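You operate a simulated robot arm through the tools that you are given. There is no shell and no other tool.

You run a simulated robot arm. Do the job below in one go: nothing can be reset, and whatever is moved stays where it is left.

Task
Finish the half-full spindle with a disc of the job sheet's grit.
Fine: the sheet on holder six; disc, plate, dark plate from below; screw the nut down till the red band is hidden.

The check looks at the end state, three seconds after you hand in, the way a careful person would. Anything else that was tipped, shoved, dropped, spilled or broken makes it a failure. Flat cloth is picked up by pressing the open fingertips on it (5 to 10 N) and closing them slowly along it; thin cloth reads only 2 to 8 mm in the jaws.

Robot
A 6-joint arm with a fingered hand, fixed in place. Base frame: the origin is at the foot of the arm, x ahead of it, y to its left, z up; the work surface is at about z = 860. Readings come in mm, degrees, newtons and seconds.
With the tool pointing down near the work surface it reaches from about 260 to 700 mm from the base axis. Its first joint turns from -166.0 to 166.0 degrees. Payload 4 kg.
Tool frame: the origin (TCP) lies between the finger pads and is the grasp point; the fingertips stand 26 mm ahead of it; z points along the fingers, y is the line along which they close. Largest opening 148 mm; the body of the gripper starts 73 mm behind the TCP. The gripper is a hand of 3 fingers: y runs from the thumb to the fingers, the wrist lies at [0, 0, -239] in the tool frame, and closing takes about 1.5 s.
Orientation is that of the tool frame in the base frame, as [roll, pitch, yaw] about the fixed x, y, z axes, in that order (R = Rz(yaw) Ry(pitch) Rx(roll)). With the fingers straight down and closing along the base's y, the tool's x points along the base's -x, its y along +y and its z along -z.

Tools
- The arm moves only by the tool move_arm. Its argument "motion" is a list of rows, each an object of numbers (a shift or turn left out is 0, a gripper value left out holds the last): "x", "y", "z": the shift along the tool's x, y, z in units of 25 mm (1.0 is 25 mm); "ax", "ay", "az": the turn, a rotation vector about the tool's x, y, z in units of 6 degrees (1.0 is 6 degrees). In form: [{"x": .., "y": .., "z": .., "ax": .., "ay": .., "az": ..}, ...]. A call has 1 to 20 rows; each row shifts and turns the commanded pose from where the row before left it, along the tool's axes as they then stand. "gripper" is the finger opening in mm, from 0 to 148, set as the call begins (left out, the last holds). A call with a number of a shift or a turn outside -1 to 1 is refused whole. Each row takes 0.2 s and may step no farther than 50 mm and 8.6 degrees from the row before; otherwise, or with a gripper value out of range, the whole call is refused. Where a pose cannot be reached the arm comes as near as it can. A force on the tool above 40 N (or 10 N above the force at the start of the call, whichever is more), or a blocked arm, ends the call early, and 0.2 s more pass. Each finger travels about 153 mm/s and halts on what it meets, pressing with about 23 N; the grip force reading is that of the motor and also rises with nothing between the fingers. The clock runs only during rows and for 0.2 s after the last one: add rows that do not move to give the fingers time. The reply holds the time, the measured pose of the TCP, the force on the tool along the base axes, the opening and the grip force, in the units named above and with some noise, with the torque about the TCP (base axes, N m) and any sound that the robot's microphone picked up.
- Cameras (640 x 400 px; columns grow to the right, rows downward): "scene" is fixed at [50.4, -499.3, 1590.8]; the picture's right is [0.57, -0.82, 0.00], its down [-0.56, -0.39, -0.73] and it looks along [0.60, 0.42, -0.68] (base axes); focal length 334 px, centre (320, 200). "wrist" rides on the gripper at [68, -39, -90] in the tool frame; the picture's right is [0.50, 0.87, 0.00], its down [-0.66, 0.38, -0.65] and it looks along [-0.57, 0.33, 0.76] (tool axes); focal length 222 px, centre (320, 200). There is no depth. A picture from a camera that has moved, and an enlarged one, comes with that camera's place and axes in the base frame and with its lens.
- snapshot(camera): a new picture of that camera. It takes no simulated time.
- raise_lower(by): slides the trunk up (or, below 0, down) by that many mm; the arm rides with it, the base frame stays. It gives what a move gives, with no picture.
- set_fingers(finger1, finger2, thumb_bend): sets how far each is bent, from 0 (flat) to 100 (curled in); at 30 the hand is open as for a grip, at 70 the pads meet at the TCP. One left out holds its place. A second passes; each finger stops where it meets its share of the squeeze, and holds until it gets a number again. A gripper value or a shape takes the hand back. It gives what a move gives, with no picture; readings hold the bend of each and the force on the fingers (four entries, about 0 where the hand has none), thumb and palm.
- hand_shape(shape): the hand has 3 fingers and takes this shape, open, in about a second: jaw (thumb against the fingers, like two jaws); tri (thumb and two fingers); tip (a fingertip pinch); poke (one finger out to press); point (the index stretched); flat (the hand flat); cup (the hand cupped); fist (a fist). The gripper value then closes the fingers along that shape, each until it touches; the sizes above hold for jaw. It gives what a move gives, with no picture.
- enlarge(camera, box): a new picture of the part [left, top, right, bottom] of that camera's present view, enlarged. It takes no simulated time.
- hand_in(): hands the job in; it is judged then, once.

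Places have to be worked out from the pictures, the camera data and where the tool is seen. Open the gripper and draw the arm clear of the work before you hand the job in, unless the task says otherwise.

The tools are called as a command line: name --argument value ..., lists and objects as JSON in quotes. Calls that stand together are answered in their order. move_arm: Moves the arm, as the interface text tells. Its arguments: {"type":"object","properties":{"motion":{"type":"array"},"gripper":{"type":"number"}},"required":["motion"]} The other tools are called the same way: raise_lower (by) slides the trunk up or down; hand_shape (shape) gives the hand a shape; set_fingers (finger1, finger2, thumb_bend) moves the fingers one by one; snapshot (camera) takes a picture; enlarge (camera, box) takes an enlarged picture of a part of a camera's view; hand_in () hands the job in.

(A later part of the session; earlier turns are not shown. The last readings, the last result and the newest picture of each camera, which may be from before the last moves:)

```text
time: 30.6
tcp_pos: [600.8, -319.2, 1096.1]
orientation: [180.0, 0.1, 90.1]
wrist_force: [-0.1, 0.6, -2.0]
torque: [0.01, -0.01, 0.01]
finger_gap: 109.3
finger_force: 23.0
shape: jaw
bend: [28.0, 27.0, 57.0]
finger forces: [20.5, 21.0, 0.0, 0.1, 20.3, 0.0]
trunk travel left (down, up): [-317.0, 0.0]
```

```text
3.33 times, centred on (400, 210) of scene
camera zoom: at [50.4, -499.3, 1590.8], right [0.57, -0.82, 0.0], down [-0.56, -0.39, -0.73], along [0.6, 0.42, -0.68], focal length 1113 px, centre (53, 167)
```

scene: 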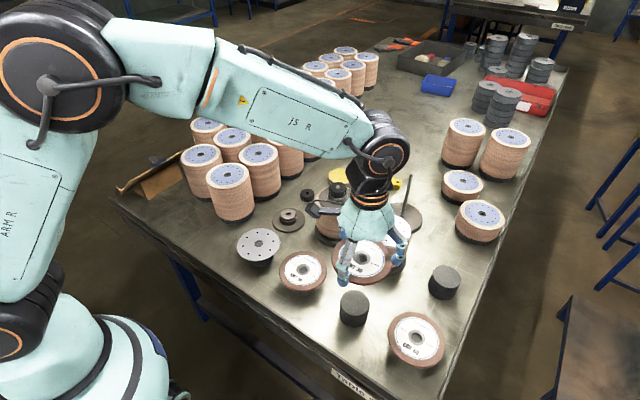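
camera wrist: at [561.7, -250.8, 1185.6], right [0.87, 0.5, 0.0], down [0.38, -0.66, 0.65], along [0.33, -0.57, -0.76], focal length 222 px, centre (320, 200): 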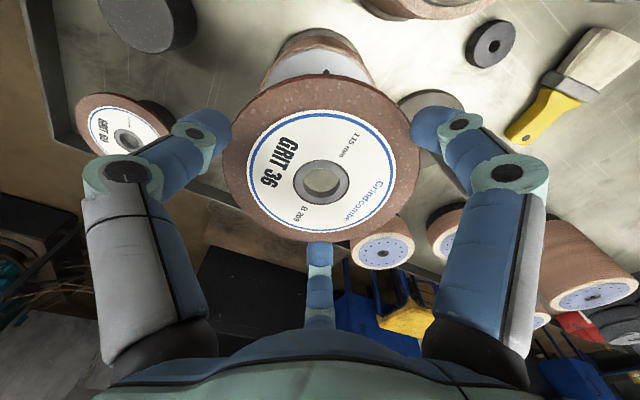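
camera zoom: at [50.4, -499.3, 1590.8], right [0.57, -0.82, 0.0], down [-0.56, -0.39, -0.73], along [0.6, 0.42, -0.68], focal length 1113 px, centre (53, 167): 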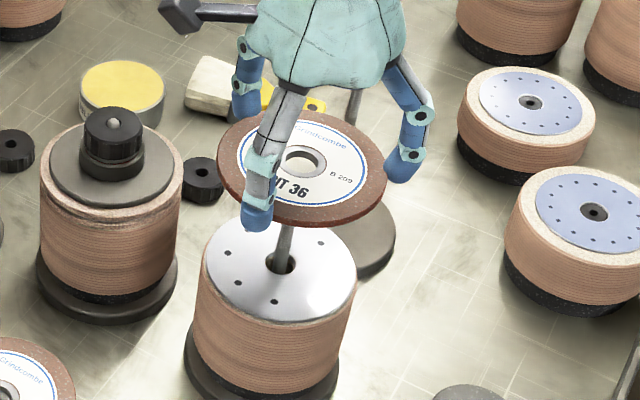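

Within reach and aligned above the rod. I lower 50 mm so that the rod tip enters the disc's hole, and check.

move_arm --motion '[{"z": 0.4}, {"z": 0.4}, {"z": 0.4}, {"z": 0.4}, {"z": 0.4}, {}]'

enlarge --camera "wrist" --box '[240, 100, 400, 220]'

enlarge --camera "scene" --box '[340, 170, 440, 260]'

```text
time: 32.0
tcp_pos: [600.7, -317.2, 1045.6]
orientation: [180.0, 0.0, 90.1]
wrist_force: [-1.0, 0.1, -1.4]
torque: [0.0, 0.0, -0.02]
finger_gap: 108.8
finger_force: 23.1
shape: jaw
bend: [28.0, 27.0, 57.0]
finger forces: [20.6, 21.0, 0.0, 0.0, 20.3, 0.1]
trunk travel left (down, up): [-317.0, 0.0]
```

```text
3.33 times, centred on (320, 160) of wrist
camera zoom: at [560.8, -250.0, 1135.4], right [0.87, 0.5, 0.0], down [0.38, -0.65, 0.65], along [0.33, -0.57, -0.76], focal length 740 px, centre (320, 333)
```

zoom: 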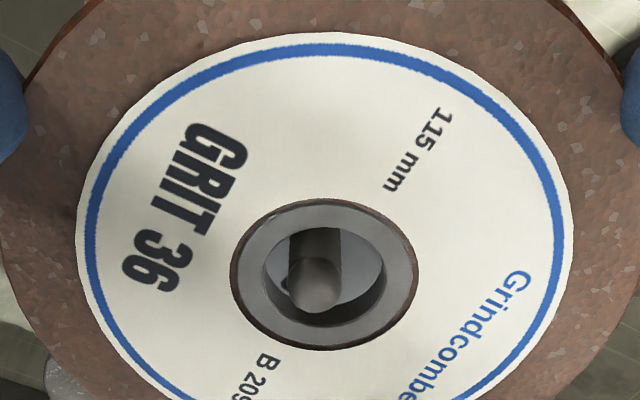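

```text
4.44 times, centred on (390, 215) of scene
camera zoom: at [50.4, -499.3, 1590.8], right [0.57, -0.82, 0.0], down [-0.56, -0.39, -0.73], along [0.6, 0.42, -0.68], focal length 1484 px, centre (9, 133)
```

zoom: 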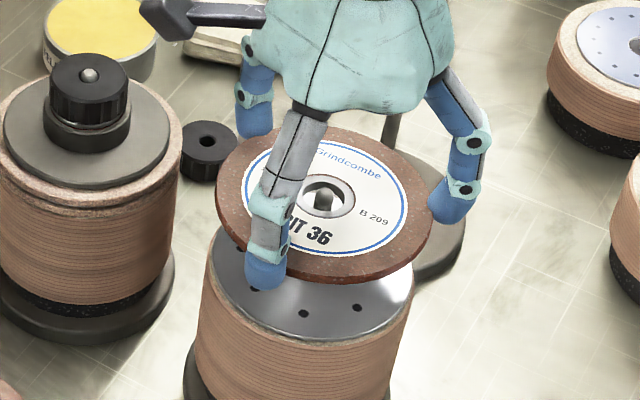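

The rod tip stands within the hole, about 2 mm toward -y of its centre. I correct that and lower to about 8 mm above seating.

move_arm --motion '[{"x": -0.09}, {"z": 0.3}, {"z": 0.3}, {"z": 0.3}, {"z": 0.3}, {"z": 0.2}, {}]'

enlarge --camera "wrist" --box '[240, 100, 400, 220]'

enlarge --camera "scene" --box '[340, 190, 440, 280]'

```text
time: 33.6
tcp_pos: [599.5, -320.7, 1009.5]
orientation: [180.0, 0.0, 90.2]
wrist_force: [-0.3, -0.4, -2.2]
torque: [0.01, 0.01, 0.0]
finger_gap: 109.1
finger_force: 22.8
shape: jaw
bend: [28.0, 27.0, 57.0]
finger forces: [20.7, 21.0, 0.1, 0.1, 20.3, 0.0]
trunk travel left (down, up): [-317.0, 0.0]
```

```text
3.33 times, centred on (320, 160) of wrist
camera zoom: at [560.8, -252.7, 1100.5], right [0.87, 0.5, 0.0], down [0.38, -0.65, 0.65], along [0.33, -0.57, -0.76], focal length 740 px, centre (320, 333)
```

zoom: 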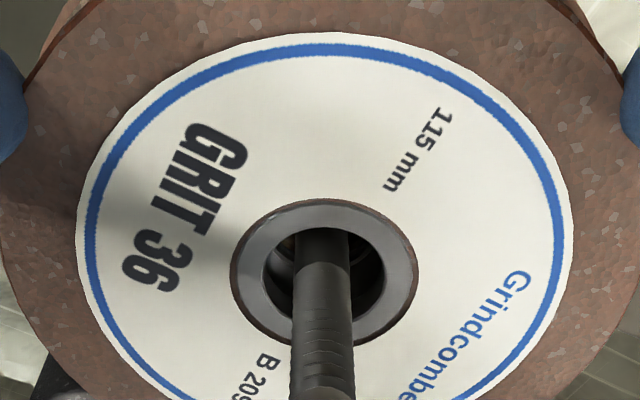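

```text
4.44 times, centred on (390, 235) of scene
camera zoom: at [50.4, -499.3, 1590.8], right [0.57, -0.82, 0.0], down [-0.56, -0.39, -0.73], along [0.6, 0.42, -0.68], focal length 1484 px, centre (9, 44)
```

zoom: 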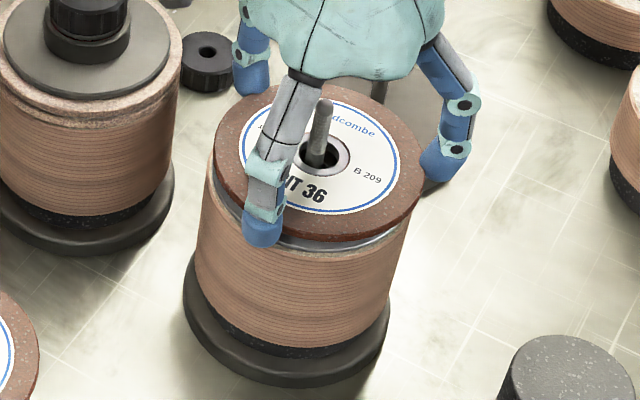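

Aligned with about 5 mm gap left. I lower in small steps and watch the force.

move_arm --motion '[{"z": 0.06}, {"z": 0.06}, {}]'

enlarge --camera "scene" --box '[340, 190, 440, 280]'

```text
time: 34.5
tcp_pos: [600.4, -320.1, 1007.0]
orientation: [-179.9, 0.0, 90.1]
wrist_force: [0.3, 0.7, -1.6]
torque: [-0.02, 0.03, 0.01]
finger_gap: 109.2
finger_force: 23.3
shape: jaw
bend: [28.0, 27.0, 57.0]
finger forces: [20.5, 20.9, 0.0, 0.0, 20.4, 0.1]
trunk travel left (down, up): [-317.0, 0.0]
```

```text
4.44 times, centred on (390, 235) of scene
camera zoom: at [50.4, -499.3, 1590.8], right [0.57, -0.82, 0.0], down [-0.56, -0.39, -0.73], along [0.6, 0.42, -0.68], focal length 1484 px, centre (9, 44)
```

zoom: 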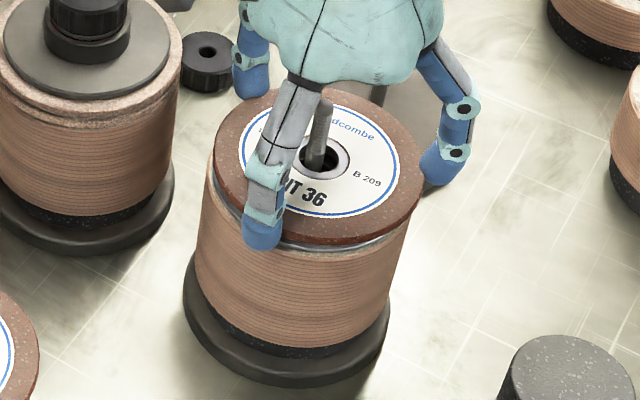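

move_arm --motion '[{"z": 0.06}, {"z": 0.04}, {}]'

enlarge --camera "scene" --box '[350, 210, 430, 270]'

```text
time: 35.2
tcp_pos: [600.5, -320.3, 1005.5]
orientation: [-180.0, 0.0, 90.0]
wrist_force: [0.7, 0.3, -1.6]
torque: [0.01, 0.0, -0.02]
finger_gap: 108.9
finger_force: 23.2
shape: jaw
bend: [28.0, 27.0, 57.0]
finger forces: [20.7, 21.0, 0.0, 0.0, 20.4, 0.0]
trunk travel left (down, up): [-317.0, 0.0]
```

```text
6.67 times, centred on (390, 240) of scene
camera zoom: at [50.4, -499.3, 1590.8], right [0.57, -0.82, 0.0], down [-0.56, -0.39, -0.73], along [0.6, 0.42, -0.68], focal length 2226 px, centre (-147, -67)
```

zoom: 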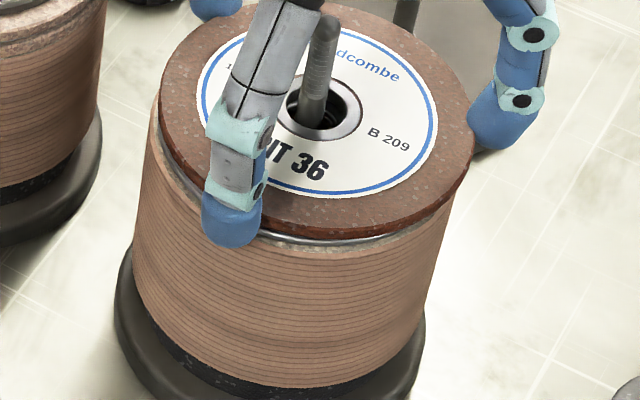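

No contact yet; I continue down 1 mm at a time.

move_arm --motion '[{"z": 0.04}, {"z": 0.04}, {}]'

enlarge --camera "scene" --box '[350, 210, 430, 270]'

```text
time: 36.0
tcp_pos: [599.9, -320.9, 1002.9]
orientation: [180.0, 0.0, 90.0]
wrist_force: [0.1, -0.5, -1.8]
torque: [0.01, 0.01, -0.05]
finger_gap: 109.3
finger_force: 22.7
shape: jaw
bend: [28.0, 27.0, 57.0]
finger forces: [20.6, 21.0, 0.0, 0.1, 20.3, 0.1]
trunk travel left (down, up): [-317.0, 0.0]
```

```text
6.67 times, centred on (390, 240) of scene
camera zoom: at [50.4, -499.3, 1590.8], right [0.57, -0.82, 0.0], down [-0.56, -0.39, -0.73], along [0.6, 0.42, -0.68], focal length 2226 px, centre (-147, -67)
```

zoom: 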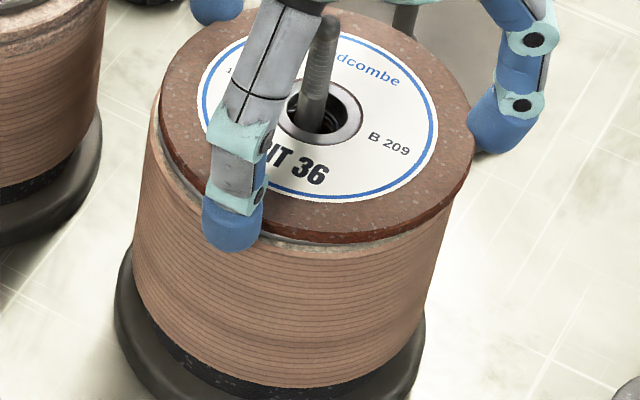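

move_arm --motion '[{"z": 0.04}, {"z": 0.03}, {}]'

enlarge --camera "scene" --box '[350, 210, 430, 270]'

```text
time: 36.9
tcp_pos: [599.7, -320.9, 1001.2]
orientation: [179.9, -0.1, 90.1]
wrist_force: [-0.2, -1.6, 2.0]
torque: [-0.02, 0.01, 0.01]
finger_gap: 108.9
finger_force: 23.3
shape: jaw
bend: [28.0, 27.0, 57.0]
finger forces: [20.4, 21.4, 0.0, 0.0, 20.3, 0.1]
trunk travel left (down, up): [-317.0, 0.0]
```

```text
6.67 times, centred on (390, 240) of scene
camera zoom: at [50.4, -499.3, 1590.8], right [0.57, -0.82, 0.0], down [-0.56, -0.39, -0.73], along [0.6, 0.42, -0.68], focal length 2226 px, centre (-147, -67)
```

zoom: 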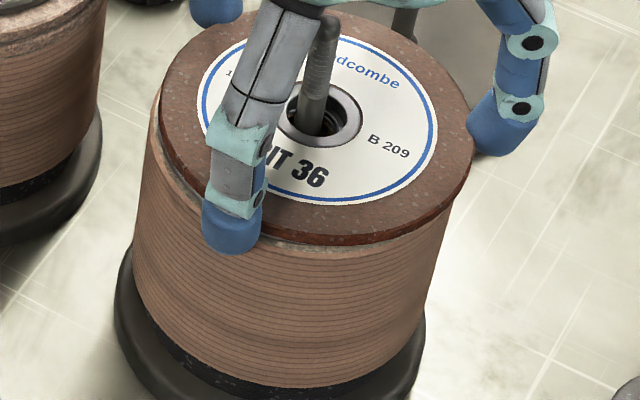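

Contact (+3.7 N change): the disc is seated. The rod appears ~2 mm off the hole's centre toward (-x, +y), so I lift 1 mm, shift (-1, +1.6), and set down again.

move_arm --motion '[{"z": -0.06}, {"x": 0.064, "y": -0.04}, {"z": 0.06}, {}]'

enlarge --camera "scene" --box '[350, 210, 430, 270]'

enlarge --camera "wrist" --box '[240, 100, 400, 220]'

```text
time: 37.9
tcp_pos: [599.5, -318.1, 1001.6]
orientation: [179.8, 0.0, 90.1]
wrist_force: [-0.2, -0.4, 0.7]
torque: [0.03, 0.02, 0.0]
finger_gap: 108.9
finger_force: 23.1
shape: jaw
bend: [28.0, 27.0, 57.0]
finger forces: [20.6, 21.4, 0.0, 0.0, 20.4, 0.0]
trunk travel left (down, up): [-317.0, 0.0]
```

```text
6.67 times, centred on (390, 240) of scene
camera zoom: at [50.4, -499.3, 1590.8], right [0.57, -0.82, 0.0], down [-0.56, -0.39, -0.73], along [0.6, 0.42, -0.68], focal length 2226 px, centre (-147, -67)
```

zoom: 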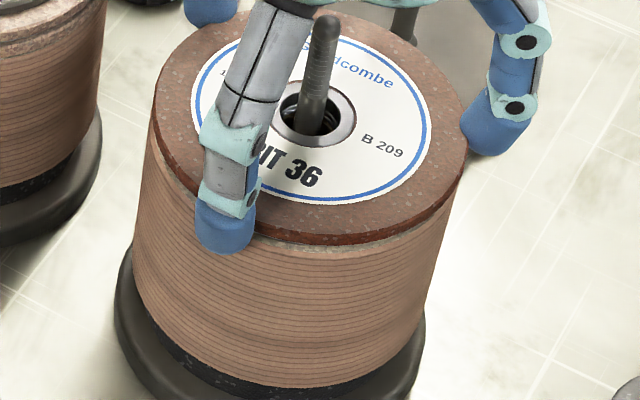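

```text
3.33 times, centred on (320, 160) of wrist
camera zoom: at [559.7, -251.1, 1091.6], right [0.87, 0.5, 0.0], down [0.38, -0.65, 0.65], along [0.33, -0.57, -0.76], focal length 740 px, centre (320, 333)
```

zoom: 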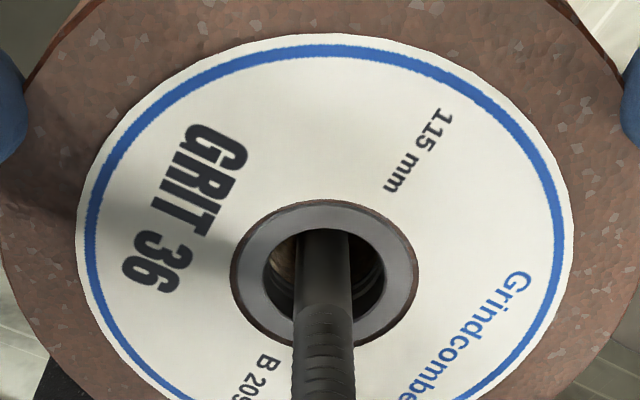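

Well centred and flush. I release by opening to 130 and check before lifting.

move_arm --motion '[{}, {}, {}, {}]' --gripper 130

move_arm --motion '[{"z": -0.4}, {"z": -0.8}, {"z": -0.8}, {"z": -0.8}, {"z": -0.8}, {}]'

snapshot --camera "wrist"

enlarge --camera "scene" --box '[340, 190, 440, 280]'

```text
time: 38.9
tcp_pos: [599.0, -319.3, 1001.1]
orientation: [179.9, 0.0, 90.0]
wrist_force: [-0.3, 0.2, -0.7]
torque: [-0.03, 0.03, 0.02]
finger_gap: 129.6
finger_force: 0.0
shape: jaw
bend: [25.0, 25.0, 36.0]
finger forces: [0.0, 0.0, 0.0, 0.0, 0.0, 0.1]
trunk travel left (down, up): [-317.0, 0.0]
```

```text
time: 40.2
tcp_pos: [600.3, -319.6, 1092.5]
orientation: [180.0, 0.1, 90.0]
wrist_force: [0.8, -0.8, 0.8]
torque: [-0.01, -0.01, 0.0]
finger_gap: 129.9
finger_force: 0.0
shape: jaw
bend: [25.0, 25.0, 36.0]
finger forces: [0.0, 0.0, 0.0, 0.1, 0.0, 0.0]
trunk travel left (down, up): [-317.0, 0.0]
```

```text
taken
camera wrist: at [559.9, -251.3, 1182.4], right [0.87, 0.5, 0.0], down [0.38, -0.65, 0.65], along [0.33, -0.57, -0.76], focal length 222 px, centre (320, 200)
```

wrist: 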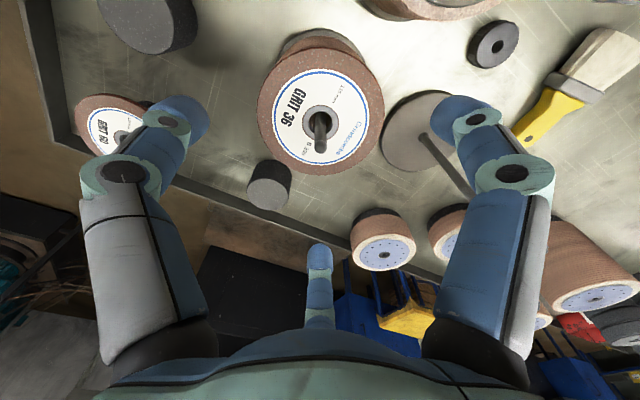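

```text
4.44 times, centred on (390, 235) of scene
camera zoom: at [50.4, -499.3, 1590.8], right [0.57, -0.82, 0.0], down [-0.56, -0.39, -0.73], along [0.6, 0.42, -0.68], focal length 1484 px, centre (9, 44)
```

zoom: 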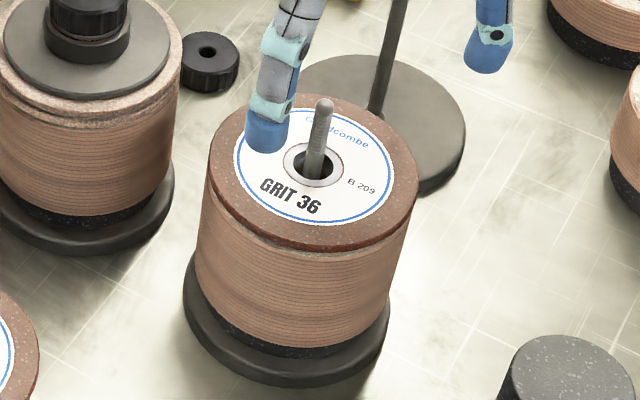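

Disc is in place on the spindle. Next the light plate on its stand near (414, -52): I travel above it at the same height.

move_arm --motion '[{"y": -0.676, "x": 0.9745}, {"y": -0.676, "x": 0.9745}, {"y": -0.676, "x": 0.9745}, {"y": -0.676, "x": 0.9745}, {"y": -0.676, "x": 0.9745}, {"y": -0.676, "x": 0.9745}, {"y": -0.676, "x": 0.9745}, {"y": -0.676, "x": 0.9745}, {"y": -0.676, "x": 0.9745}, {"y": -0.676, "x": 0.9745}, {"y": -0.676, "x": 0.9745}, {}]' --gripper 148

snapshot --camera "wrist"

enlarge --camera "wrist" --box '[240, 40, 400, 160]'

enlarge --camera "scene" --box '[220, 215, 300, 275]'

enlarge --camera "scene" --box '[345, 200, 435, 280]'

```text
time: 42.9
tcp_pos: [411.9, -51.7, 1089.5]
orientation: [180.0, 0.0, 90.1]
wrist_force: [0.2, -0.4, 1.2]
torque: [0.03, -0.02, 0.04]
finger_gap: 147.8
finger_force: 0.1
shape: jaw
bend: [30.0, 30.0, 30.0]
finger forces: [0.0, 0.0, 0.1, 0.0, 0.0, 0.0]
trunk travel left (down, up): [-317.0, 0.0]
```

```text
taken
camera wrist: at [373.8, 16.8, 1181.3], right [0.87, 0.5, 0.0], down [0.38, -0.66, 0.65], along [0.33, -0.57, -0.76], focal length 222 px, centre (320, 200)
```

wrist: 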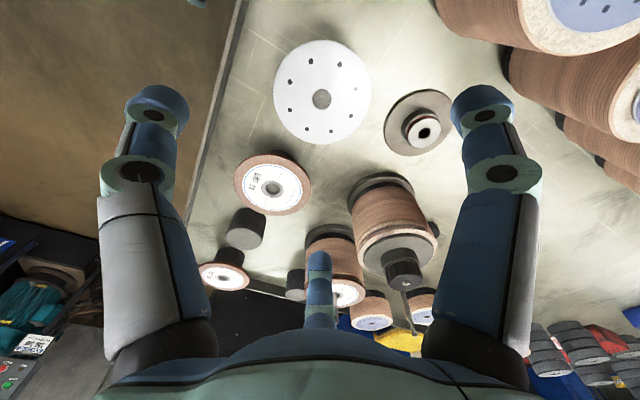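

```text
3.33 times, centred on (320, 100) of wrist
camera zoom: at [373.8, 16.8, 1181.3], right [0.87, 0.5, 0.0], down [0.38, -0.66, 0.65], along [0.33, -0.57, -0.76], focal length 740 px, centre (320, 533)
```

zoom: 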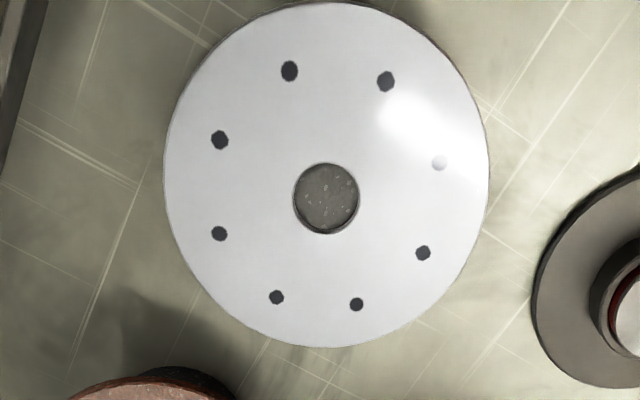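

```text
6.67 times, centred on (260, 245) of scene
camera zoom: at [50.4, -499.3, 1590.8], right [0.57, -0.82, 0.0], down [-0.56, -0.39, -0.73], along [0.6, 0.42, -0.68], focal length 2226 px, centre (720, -100)
```

zoom: 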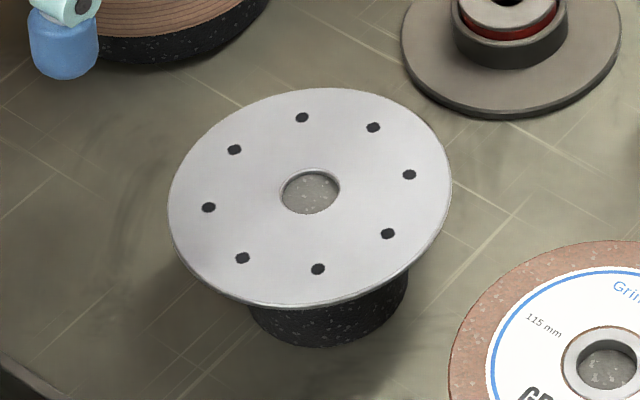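

```text
5.00 times, centred on (390, 240) of scene
camera zoom: at [50.4, -499.3, 1590.8], right [0.57, -0.82, 0.0], down [-0.56, -0.39, -0.73], along [0.6, 0.42, -0.68], focal length 1670 px, centre (-30, 0)
```

zoom: 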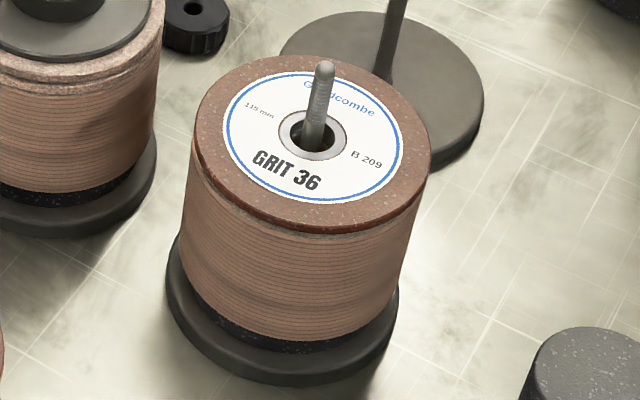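

The plate is thin (≈2 mm), 110 mm across, top at z≈918, centre (414.5, -49.6). I correct the position and descend to about z=945.

move_arm --motion '[{"x": 0.084, "y": 0.056}, {"z": 0.83}, {"z": 0.83}, {"z": 0.83}, {"z": 0.83}, {"z": 0.83}, {"z": 0.83}, {"z": 0.83}, {}, {}]'

snapshot --camera "wrist"

enlarge --camera "wrist" --box '[240, 110, 400, 230]'

```text
time: 45.0
tcp_pos: [413.9, -48.9, 944.5]
orientation: [-179.9, 0.1, 90.1]
wrist_force: [0.5, -0.6, 0.8]
torque: [-0.02, 0.0, 0.0]
finger_gap: 147.9
finger_force: 0.1
shape: jaw
bend: [30.0, 30.0, 30.0]
finger forces: [0.0, 0.1, 0.0, 0.1, 0.0, 0.0]
trunk travel left (down, up): [-317.0, 0.0]
```

```text
taken
camera wrist: at [375.0, 19.1, 1035.3], right [0.87, 0.5, 0.0], down [0.38, -0.65, 0.65], along [0.33, -0.57, -0.76], focal length 222 px, centre (320, 200)
```

wrist: 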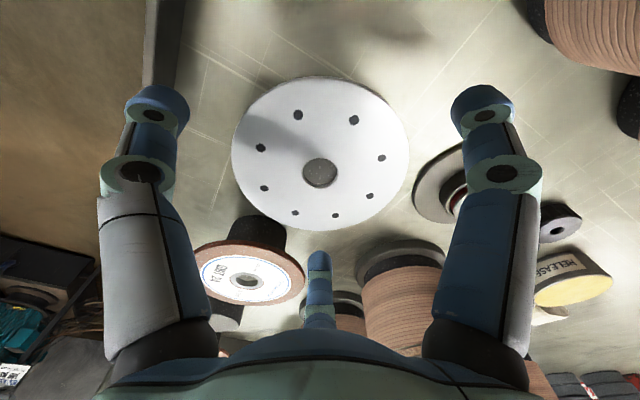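

```text
3.33 times, centred on (320, 170) of wrist
camera zoom: at [375.0, 19.1, 1035.3], right [0.87, 0.5, 0.0], down [0.38, -0.65, 0.65], along [0.33, -0.57, -0.76], focal length 740 px, centre (320, 300)
```

zoom: 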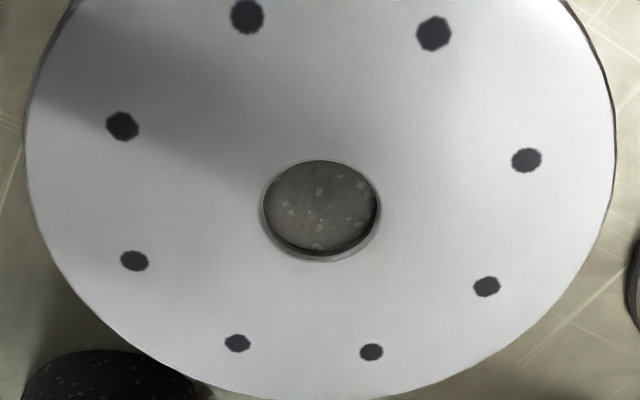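

On axis; plate top at z≈917.5. I lower to 939 and close to just before contact.

move_arm --motion '[{"z": 0.22}, {}]'

move_arm --motion '[{}, {}, {}, {}, {}]' --gripper 109

snapshot --camera "wrist"

enlarge --camera "scene" --box '[210, 205, 310, 285]'

```text
time: 45.6
tcp_pos: [414.0, -48.8, 940.4]
orientation: [-180.0, 0.0, 90.1]
wrist_force: [-0.3, -1.1, -0.3]
torque: [0.02, -0.02, 0.01]
finger_gap: 147.9
finger_force: 0.0
shape: jaw
bend: [30.0, 30.0, 30.0]
finger forces: [0.1, 0.0, 0.0, 0.1, 0.1, 0.0]
trunk travel left (down, up): [-317.0, 0.0]
```

```text
time: 46.9
tcp_pos: [413.7, -49.4, 940.3]
orientation: [180.0, -0.1, 90.2]
wrist_force: [-0.4, -0.1, -0.2]
torque: [0.0, -0.01, 0.01]
finger_gap: 109.4
finger_force: 0.1
shape: jaw
bend: [27.0, 26.0, 57.0]
finger forces: [0.1, 0.1, 0.0, 0.1, 0.1, 0.0]
trunk travel left (down, up): [-317.0, 0.0]
```

```text
taken
camera wrist: at [375.0, 19.2, 1030.2], right [0.87, 0.5, 0.0], down [0.38, -0.65, 0.65], along [0.33, -0.57, -0.76], focal length 222 px, centre (320, 200)
```

wrist: 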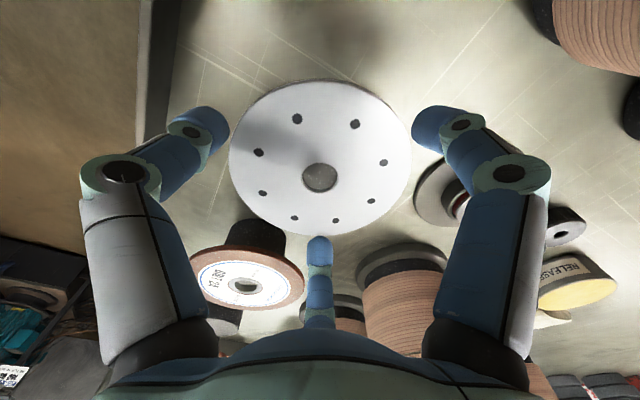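

```text
5.00 times, centred on (260, 245) of scene
camera zoom: at [50.4, -499.3, 1590.8], right [0.57, -0.82, 0.0], down [-0.56, -0.39, -0.73], along [0.6, 0.42, -0.68], focal length 1670 px, centre (620, -25)
```

zoom: 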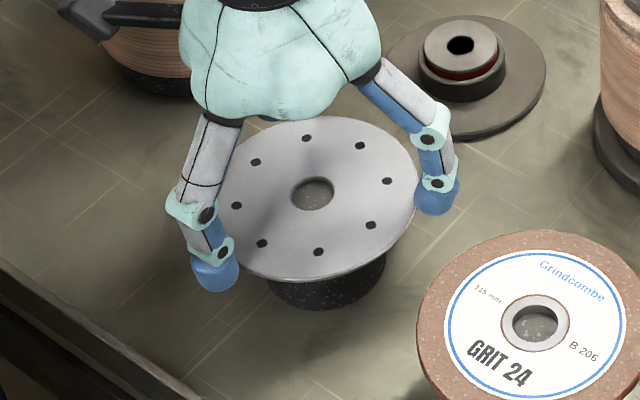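

Not touching yet, and evenly spaced. I lower 1.2 mm more and close to grip.

move_arm --motion '[{"z": 0.05}, {}]'

move_arm --motion '[{}, {}, {}, {}, {}, {}]' --gripper 99

enlarge --camera "wrist" --box '[160, 60, 480, 260]'

enlarge --camera "scene" --box '[210, 205, 310, 285]'

```text
time: 47.5
tcp_pos: [413.6, -49.1, 938.8]
orientation: [-180.0, 0.0, 90.1]
wrist_force: [0.0, -0.5, -0.5]
torque: [-0.05, -0.01, -0.01]
finger_gap: 109.3
finger_force: 0.1
shape: jaw
bend: [27.0, 26.0, 57.0]
finger forces: [0.1, 0.4, 0.0, 0.1, 0.1, 0.0]
trunk travel left (down, up): [-317.0, 0.0]
```

```text
time: 48.7
tcp_pos: [414.9, -49.1, 941.6]
orientation: [179.6, -0.1, 90.1]
wrist_force: [-1.0, 0.0, 23.2]
torque: [-0.1, 0.68, 0.0]
finger_gap: 85.4
finger_force: 23.2
shape: jaw
bend: [32.0, 31.0, 70.0]
finger forces: [158.8, 89.0, 0.0, 0.0, 34.8, 0.0]
trunk travel left (down, up): [-317.0, 0.0]
stopped in row 6: the force on the tool passed its limit at 41 N (the readings are from after the stop); the commanded pose is now the measured one
```

```text
2.00 times, centred on (320, 160) of wrist
camera zoom: at [375.0, 19.1, 1030.9], right [0.87, 0.5, 0.01], down [0.37, -0.65, 0.66], along [0.33, -0.57, -0.75], focal length 444 px, centre (320, 280)
```

zoom: 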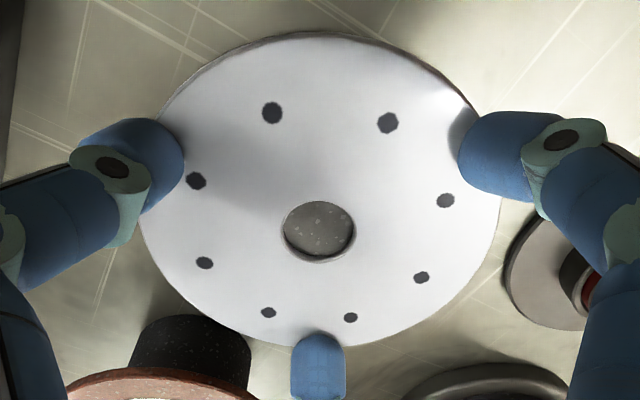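

```text
5.00 times, centred on (260, 245) of scene
camera zoom: at [50.4, -499.3, 1590.8], right [0.57, -0.82, 0.0], down [-0.56, -0.39, -0.73], along [0.6, 0.42, -0.68], focal length 1670 px, centre (620, -25)
```

zoom: 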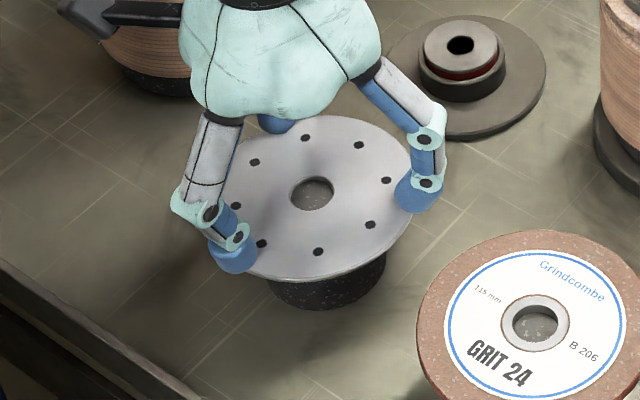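

The fingertips slipped over the thin plate and press on it. I raise a few millimetres first, then open again.

move_arm --motion '[{"z": -0.1}, {"z": -0.2}, {"z": -0.2}, {}]'

move_arm --motion '[{}, {}, {}, {}, {}]' --gripper 148

snapshot --camera "wrist"

enlarge --camera "scene" --box '[210, 205, 310, 285]'

```text
time: 49.7
tcp_pos: [415.5, -48.8, 952.2]
orientation: [179.8, -0.1, 90.1]
wrist_force: [-0.6, -0.9, -0.1]
torque: [-0.01, 0.02, -0.03]
finger_gap: 85.1
finger_force: 22.6
shape: jaw
bend: [32.0, 31.0, 70.0]
finger forces: [145.7, 82.1, 0.1, 0.0, 23.6, 0.0]
trunk travel left (down, up): [-317.0, 0.0]
```

```text
time: 50.9
tcp_pos: [414.5, -50.3, 952.1]
orientation: [179.8, 0.0, 90.0]
wrist_force: [-0.3, -0.5, 0.7]
torque: [-0.03, 0.02, -0.02]
finger_gap: 147.9
finger_force: 0.1
shape: jaw
bend: [30.0, 30.0, 30.0]
finger forces: [0.0, 0.0, 0.0, 0.0, 0.0, 0.0]
trunk travel left (down, up): [-317.0, 0.0]
```

```text
taken
camera wrist: at [375.9, 18.9, 1042.1], right [0.87, 0.5, 0.0], down [0.38, -0.65, 0.66], along [0.33, -0.57, -0.76], focal length 222 px, centre (320, 200)
```

wrist: 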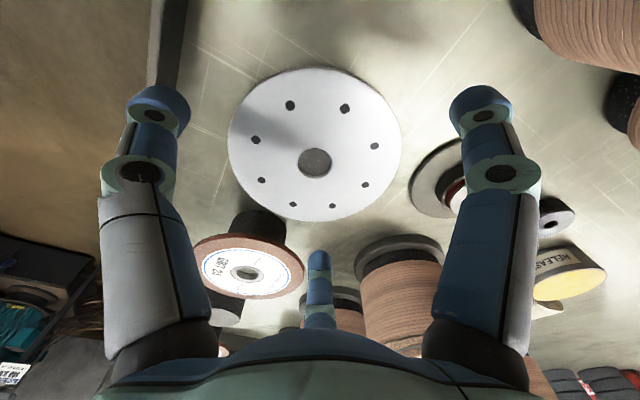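

```text
5.00 times, centred on (260, 245) of scene
camera zoom: at [50.4, -499.3, 1590.8], right [0.57, -0.82, 0.0], down [-0.56, -0.39, -0.73], along [0.6, 0.42, -0.68], focal length 1670 px, centre (620, -25)
```

zoom: 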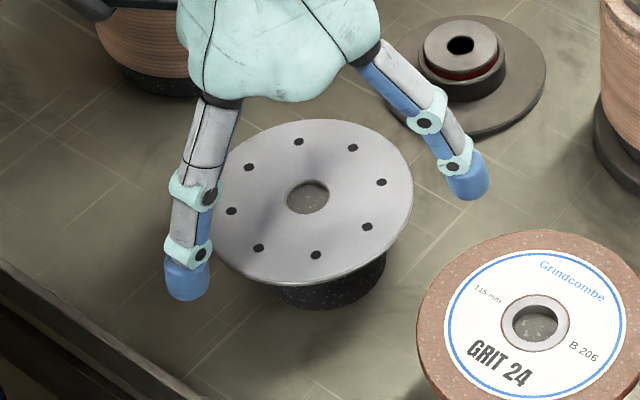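

The plate shifted only slightly and is still on its stand. I re-measure its centre.

enlarge --camera "wrist" --box '[240, 110, 400, 230]'

enlarge --camera "scene" --box '[220, 215, 300, 275]'

```text
3.33 times, centred on (320, 170) of wrist
camera zoom: at [375.9, 18.9, 1042.1], right [0.87, 0.5, 0.0], down [0.38, -0.65, 0.66], along [0.33, -0.57, -0.76], focal length 740 px, centre (320, 300)
```

zoom: 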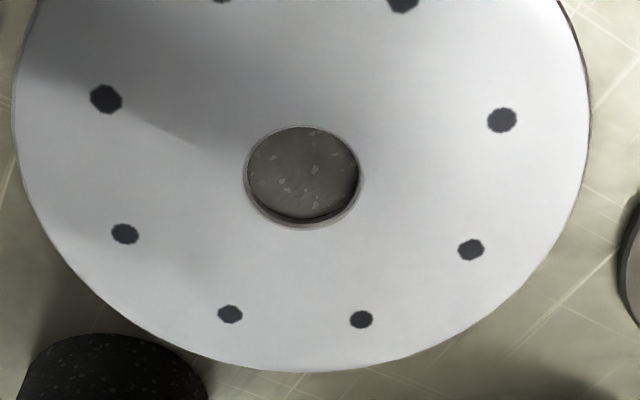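

```text
6.67 times, centred on (260, 245) of scene
camera zoom: at [50.4, -499.3, 1590.8], right [0.57, -0.82, 0.0], down [-0.56, -0.39, -0.73], along [0.6, 0.42, -0.68], focal length 2226 px, centre (720, -100)
```

zoom: 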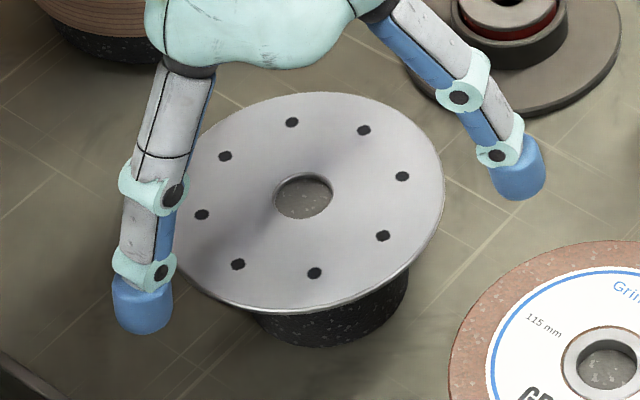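

Plate centre is now about (410.8, -49). I recentre and go lower (TCP z≈934.5), so the plate edge sits well above the fingertips.

move_arm --motion '[{"x": 0.024, "y": -0.164}, {"z": 0.35}, {"z": 0.35}, {}]'

move_arm --motion '[{}, {}, {}, {}, {}]' --gripper 110

enlarge --camera "wrist" --box '[160, 60, 480, 260]'

enlarge --camera "scene" --box '[210, 205, 310, 285]'

```text
time: 51.9
tcp_pos: [411.5, -48.5, 933.2]
orientation: [179.8, 0.0, 90.1]
wrist_force: [-0.7, -0.1, 0.5]
torque: [-0.01, -0.03, 0.01]
finger_gap: 147.9
finger_force: 0.1
shape: jaw
bend: [30.0, 30.0, 30.0]
finger forces: [0.1, 0.0, 0.0, 0.1, 0.1, 0.0]
trunk travel left (down, up): [-317.0, 0.0]
```

```text
time: 53.1
tcp_pos: [411.7, -47.7, 934.2]
orientation: [179.8, 0.0, 90.1]
wrist_force: [-0.1, -0.6, -0.7]
torque: [0.0, 0.03, 0.01]
finger_gap: 110.4
finger_force: 0.1
shape: jaw
bend: [26.0, 26.0, 56.0]
finger forces: [0.0, 0.3, 0.0, 0.1, 0.1, 0.0]
trunk travel left (down, up): [-317.0, 0.0]
```

```text
2.00 times, centred on (320, 160) of wrist
camera zoom: at [371.8, 19.9, 1024.4], right [0.87, 0.5, 0.0], down [0.38, -0.65, 0.66], along [0.33, -0.57, -0.76], focal length 444 px, centre (320, 280)
```

zoom: 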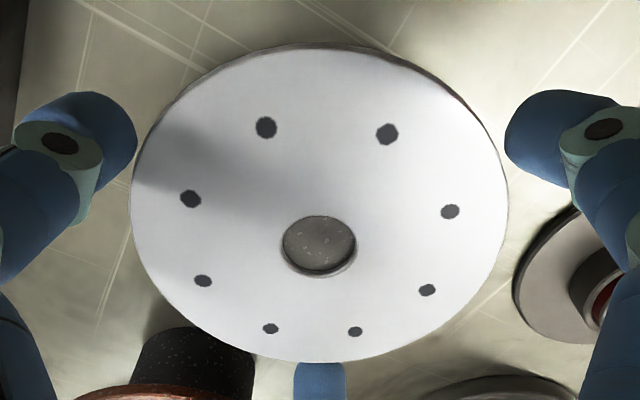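

```text
5.00 times, centred on (260, 245) of scene
camera zoom: at [50.4, -499.3, 1590.8], right [0.57, -0.82, 0.0], down [-0.56, -0.39, -0.73], along [0.6, 0.42, -0.68], focal length 1670 px, centre (620, -25)
```

zoom: 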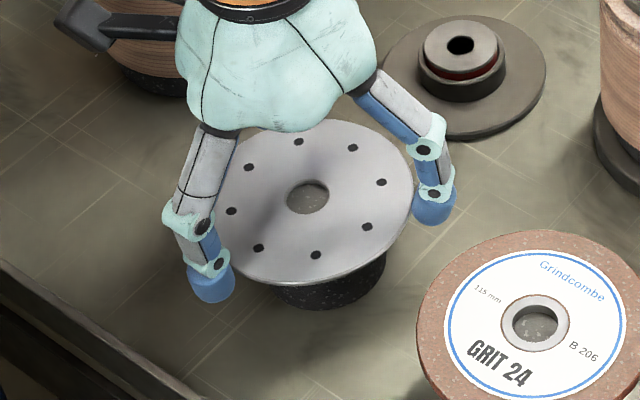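

move_arm --motion '[{}, {}, {}, {}]' --gripper 106

move_arm --motion '[{}, {}, {}, {}]' --gripper 102

enlarge --camera "wrist" --box '[160, 60, 480, 260]'

enlarge --camera "scene" --box '[210, 205, 310, 285]'

```text
time: 54.1
tcp_pos: [410.6, -47.9, 934.0]
orientation: [179.8, 0.0, 90.2]
wrist_force: [-0.5, 0.2, -0.3]
torque: [0.01, 0.0, 0.0]
finger_gap: 107.0
finger_force: 0.1
shape: jaw
bend: [27.0, 26.0, 75.0]
finger forces: [0.3, 0.5, 0.0, 0.1, 0.5, 0.0]
trunk travel left (down, up): [-317.0, 0.0]
```

```text
time: 55.1
tcp_pos: [412.7, -47.5, 934.2]
orientation: [179.9, -0.1, 90.0]
wrist_force: [0.5, 0.0, 0.0]
torque: [0.0, -0.02, 0.01]
finger_gap: 103.4
finger_force: 22.8
shape: jaw
bend: [29.0, 28.0, 74.0]
finger forces: [20.7, 20.4, 0.0, 0.0, 20.9, 0.1]
trunk travel left (down, up): [-317.0, 0.0]
```

```text
2.00 times, centred on (320, 160) of wrist
camera zoom: at [371.8, 19.9, 1024.4], right [0.87, 0.5, 0.0], down [0.38, -0.65, 0.66], along [0.33, -0.57, -0.76], focal length 444 px, centre (320, 280)
```

zoom: 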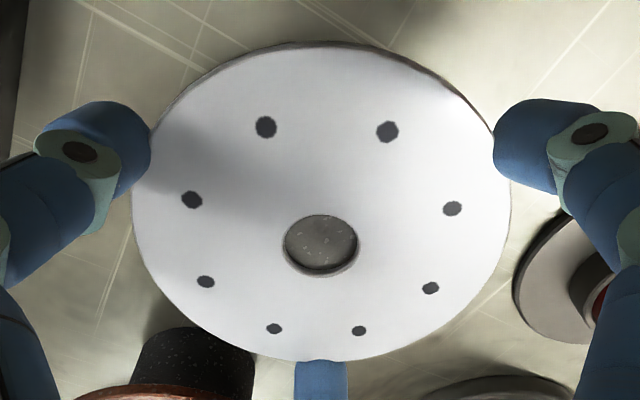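

```text
5.00 times, centred on (260, 245) of scene
camera zoom: at [50.4, -499.3, 1590.8], right [0.57, -0.82, 0.0], down [-0.56, -0.39, -0.73], along [0.6, 0.42, -0.68], focal length 1670 px, centre (620, -25)
```

zoom: 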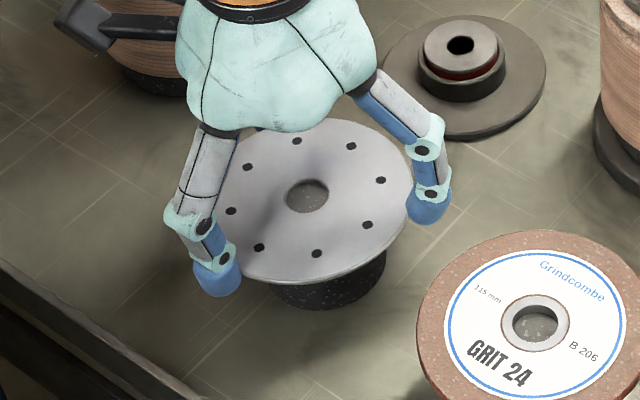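

Good grip now: 20 N on all three at the rim. I lift slowly.

move_arm --motion '[{"z": -0.2}, {"z": -0.2}, {"z": -0.3}, {}]'

enlarge --camera "scene" --box '[210, 205, 310, 285]'

enlarge --camera "wrist" --box '[160, 60, 480, 260]'

```text
time: 56.1
tcp_pos: [410.9, -47.8, 951.7]
orientation: [179.8, 0.0, 89.9]
wrist_force: [-0.4, 0.8, -0.3]
torque: [0.01, 0.01, 0.0]
finger_gap: 103.3
finger_force: 23.1
shape: jaw
bend: [29.0, 28.0, 74.0]
finger forces: [20.6, 20.5, 0.0, 0.0, 21.0, 0.0]
trunk travel left (down, up): [-317.0, 0.0]
```

```text
5.00 times, centred on (260, 245) of scene
camera zoom: at [50.4, -499.3, 1590.8], right [0.57, -0.82, 0.0], down [-0.56, -0.39, -0.73], along [0.6, 0.42, -0.68], focal length 1670 px, centre (620, -25)
```

zoom: 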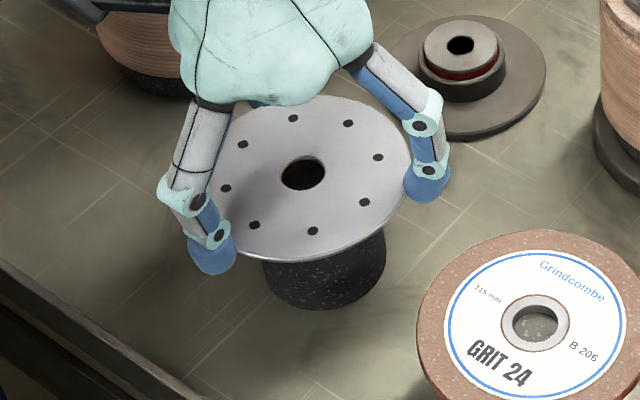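

```text
2.00 times, centred on (320, 160) of wrist
camera zoom: at [372.0, 19.8, 1042.3], right [0.87, 0.5, 0.0], down [0.38, -0.65, 0.66], along [0.33, -0.57, -0.76], focal length 444 px, centre (320, 280)
```

zoom: 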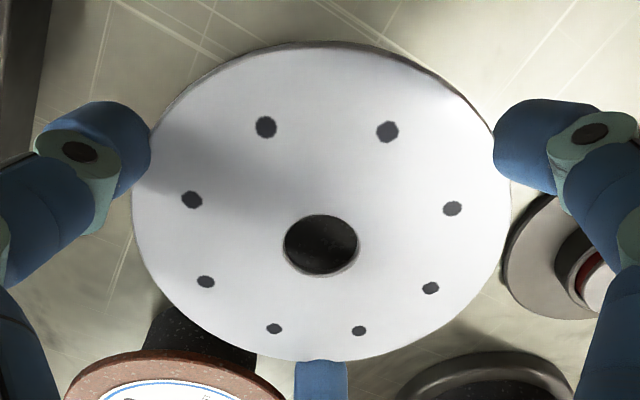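

Plate hangs level and centred on the axis. I lift it to z≈1095 and carry it over the rod.

move_arm --motion '[{"z": -0.8}, {"z": -0.8}, {"z": -0.8}, {"z": -0.8}, {"z": -0.8}, {"z": -0.8}, {"z": -0.93}, {}]'

move_arm --motion '[{"y": 0.6866, "x": -0.988}, {"y": 0.6866, "x": -0.988}, {"y": 0.6866, "x": -0.988}, {"y": 0.6866, "x": -0.988}, {"y": 0.6866, "x": -0.988}, {"y": 0.6866, "x": -0.988}, {"y": 0.6866, "x": -0.988}, {"y": 0.6866, "x": -0.988}, {"y": 0.6866, "x": -0.988}, {"y": 0.6866, "x": -0.988}, {"y": 0.6866, "x": -0.988}, {}, {}]'

enlarge --camera "scene" --box '[340, 160, 440, 240]'

```text
time: 57.9
tcp_pos: [410.4, -47.5, 1095.6]
orientation: [179.7, 0.1, 90.1]
wrist_force: [0.5, -0.4, -0.5]
torque: [0.0, -0.01, 0.02]
finger_gap: 103.2
finger_force: 23.0
shape: jaw
bend: [29.0, 28.0, 74.0]
finger forces: [20.7, 20.6, 0.0, 0.0, 21.0, 0.1]
trunk travel left (down, up): [-317.0, 0.0]
```

```text
time: 60.7
tcp_pos: [598.7, -319.8, 1095.2]
orientation: [179.7, 0.0, 90.2]
wrist_force: [-0.2, -0.2, -0.5]
torque: [-0.01, 0.0, 0.01]
finger_gap: 103.6
finger_force: 22.8
shape: jaw
bend: [29.0, 28.0, 74.0]
finger forces: [20.7, 20.7, 0.0, 0.0, 20.8, 0.0]
trunk travel left (down, up): [-317.0, 0.0]
```

```text
5.00 times, centred on (390, 200) of scene
camera zoom: at [50.4, -499.3, 1590.8], right [0.57, -0.82, 0.0], down [-0.56, -0.39, -0.73], along [0.6, 0.42, -0.68], focal length 1670 px, centre (-30, 200)
```

zoom: 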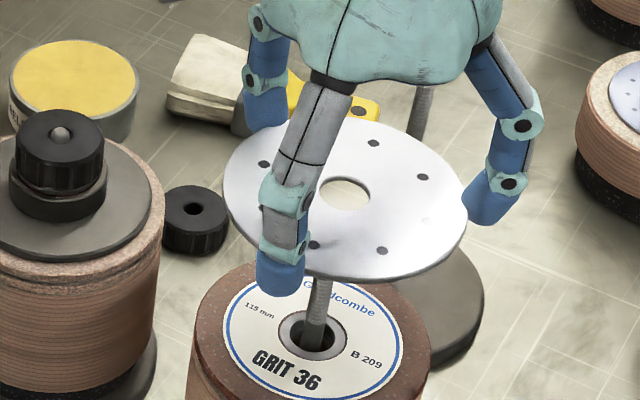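

Now lower 50 mm so the rod tip enters the plate hole, and check alignment.

move_arm --motion '[{"z": 0.4}, {"z": 0.4}, {"z": 0.4}, {"z": 0.4}, {"z": 0.4}, {}]'

enlarge --camera "wrist" --box '[240, 100, 400, 220]'

enlarge --camera "scene" --box '[340, 180, 440, 260]'

```text
time: 62.1
tcp_pos: [601.0, -320.3, 1046.3]
orientation: [179.8, 0.0, 90.0]
wrist_force: [-0.3, 0.2, -1.1]
torque: [0.0, -0.04, -0.01]
finger_gap: 103.2
finger_force: 23.3
shape: jaw
bend: [29.0, 28.0, 74.0]
finger forces: [20.6, 20.8, 0.0, 0.0, 20.8, 0.1]
trunk travel left (down, up): [-317.0, 0.0]
```

```text
3.33 times, centred on (320, 160) of wrist
camera zoom: at [561.0, -251.8, 1135.8], right [0.87, 0.5, 0.0], down [0.38, -0.65, 0.66], along [0.33, -0.57, -0.76], focal length 740 px, centre (320, 333)
```

zoom: 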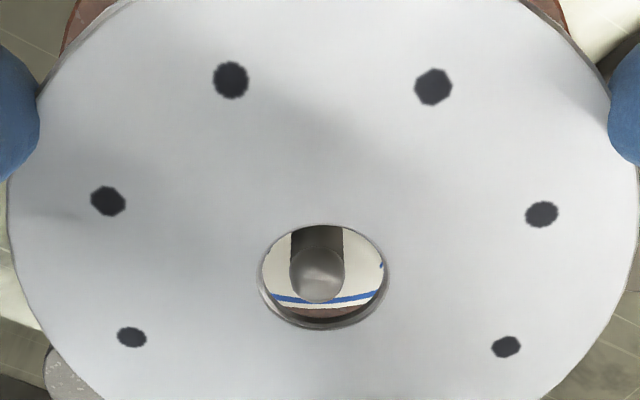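

```text
5.00 times, centred on (390, 220) of scene
camera zoom: at [50.4, -499.3, 1590.8], right [0.57, -0.82, 0.0], down [-0.56, -0.39, -0.73], along [0.6, 0.42, -0.68], focal length 1670 px, centre (-30, 100)
```

zoom: 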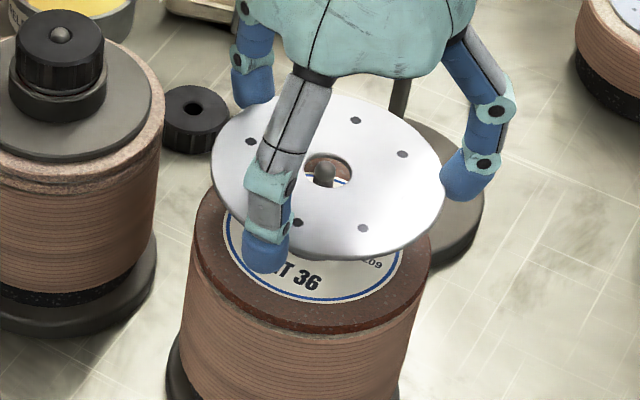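

Aligned within about a millimetre. I lower to about TCP z=1013 and look at the tip clearance above the disc.

move_arm --motion '[{"z": 0.3}, {"z": 0.3}, {"z": 0.3}, {"z": 0.3}, {"z": 0.12}, {}]'

enlarge --camera "scene" --box '[345, 200, 435, 272]'

enlarge --camera "wrist" --box '[160, 60, 480, 260]'

```text
time: 63.5
tcp_pos: [600.9, -319.8, 1012.9]
orientation: [179.8, 0.1, 90.1]
wrist_force: [1.1, -0.2, -1.2]
torque: [0.0, 0.03, 0.0]
finger_gap: 103.2
finger_force: 22.8
shape: jaw
bend: [29.0, 28.0, 74.0]
finger forces: [20.6, 20.7, 0.0, 0.0, 20.8, 0.0]
trunk travel left (down, up): [-317.0, 0.0]
```

```text
5.56 times, centred on (390, 236) of scene
camera zoom: at [50.4, -499.3, 1590.8], right [0.57, -0.82, 0.0], down [-0.56, -0.39, -0.73], along [0.6, 0.42, -0.68], focal length 1855 px, centre (-69, 0)
```

zoom: 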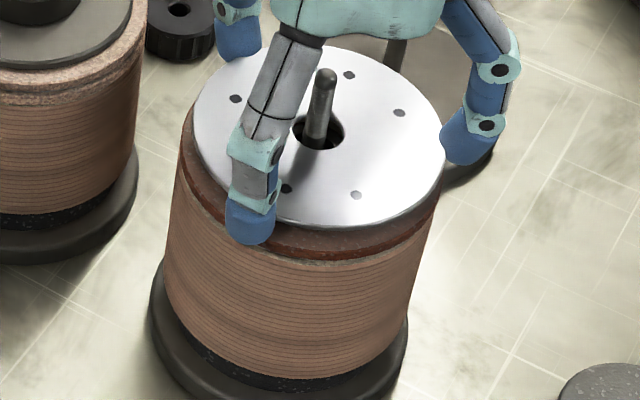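

```text
2.00 times, centred on (320, 160) of wrist
camera zoom: at [561.2, -252.1, 1103.1], right [0.87, 0.5, 0.0], down [0.38, -0.65, 0.66], along [0.33, -0.57, -0.76], focal length 444 px, centre (320, 280)
```

zoom: 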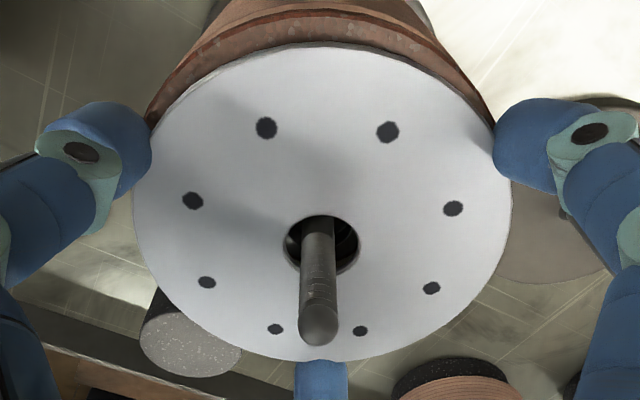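

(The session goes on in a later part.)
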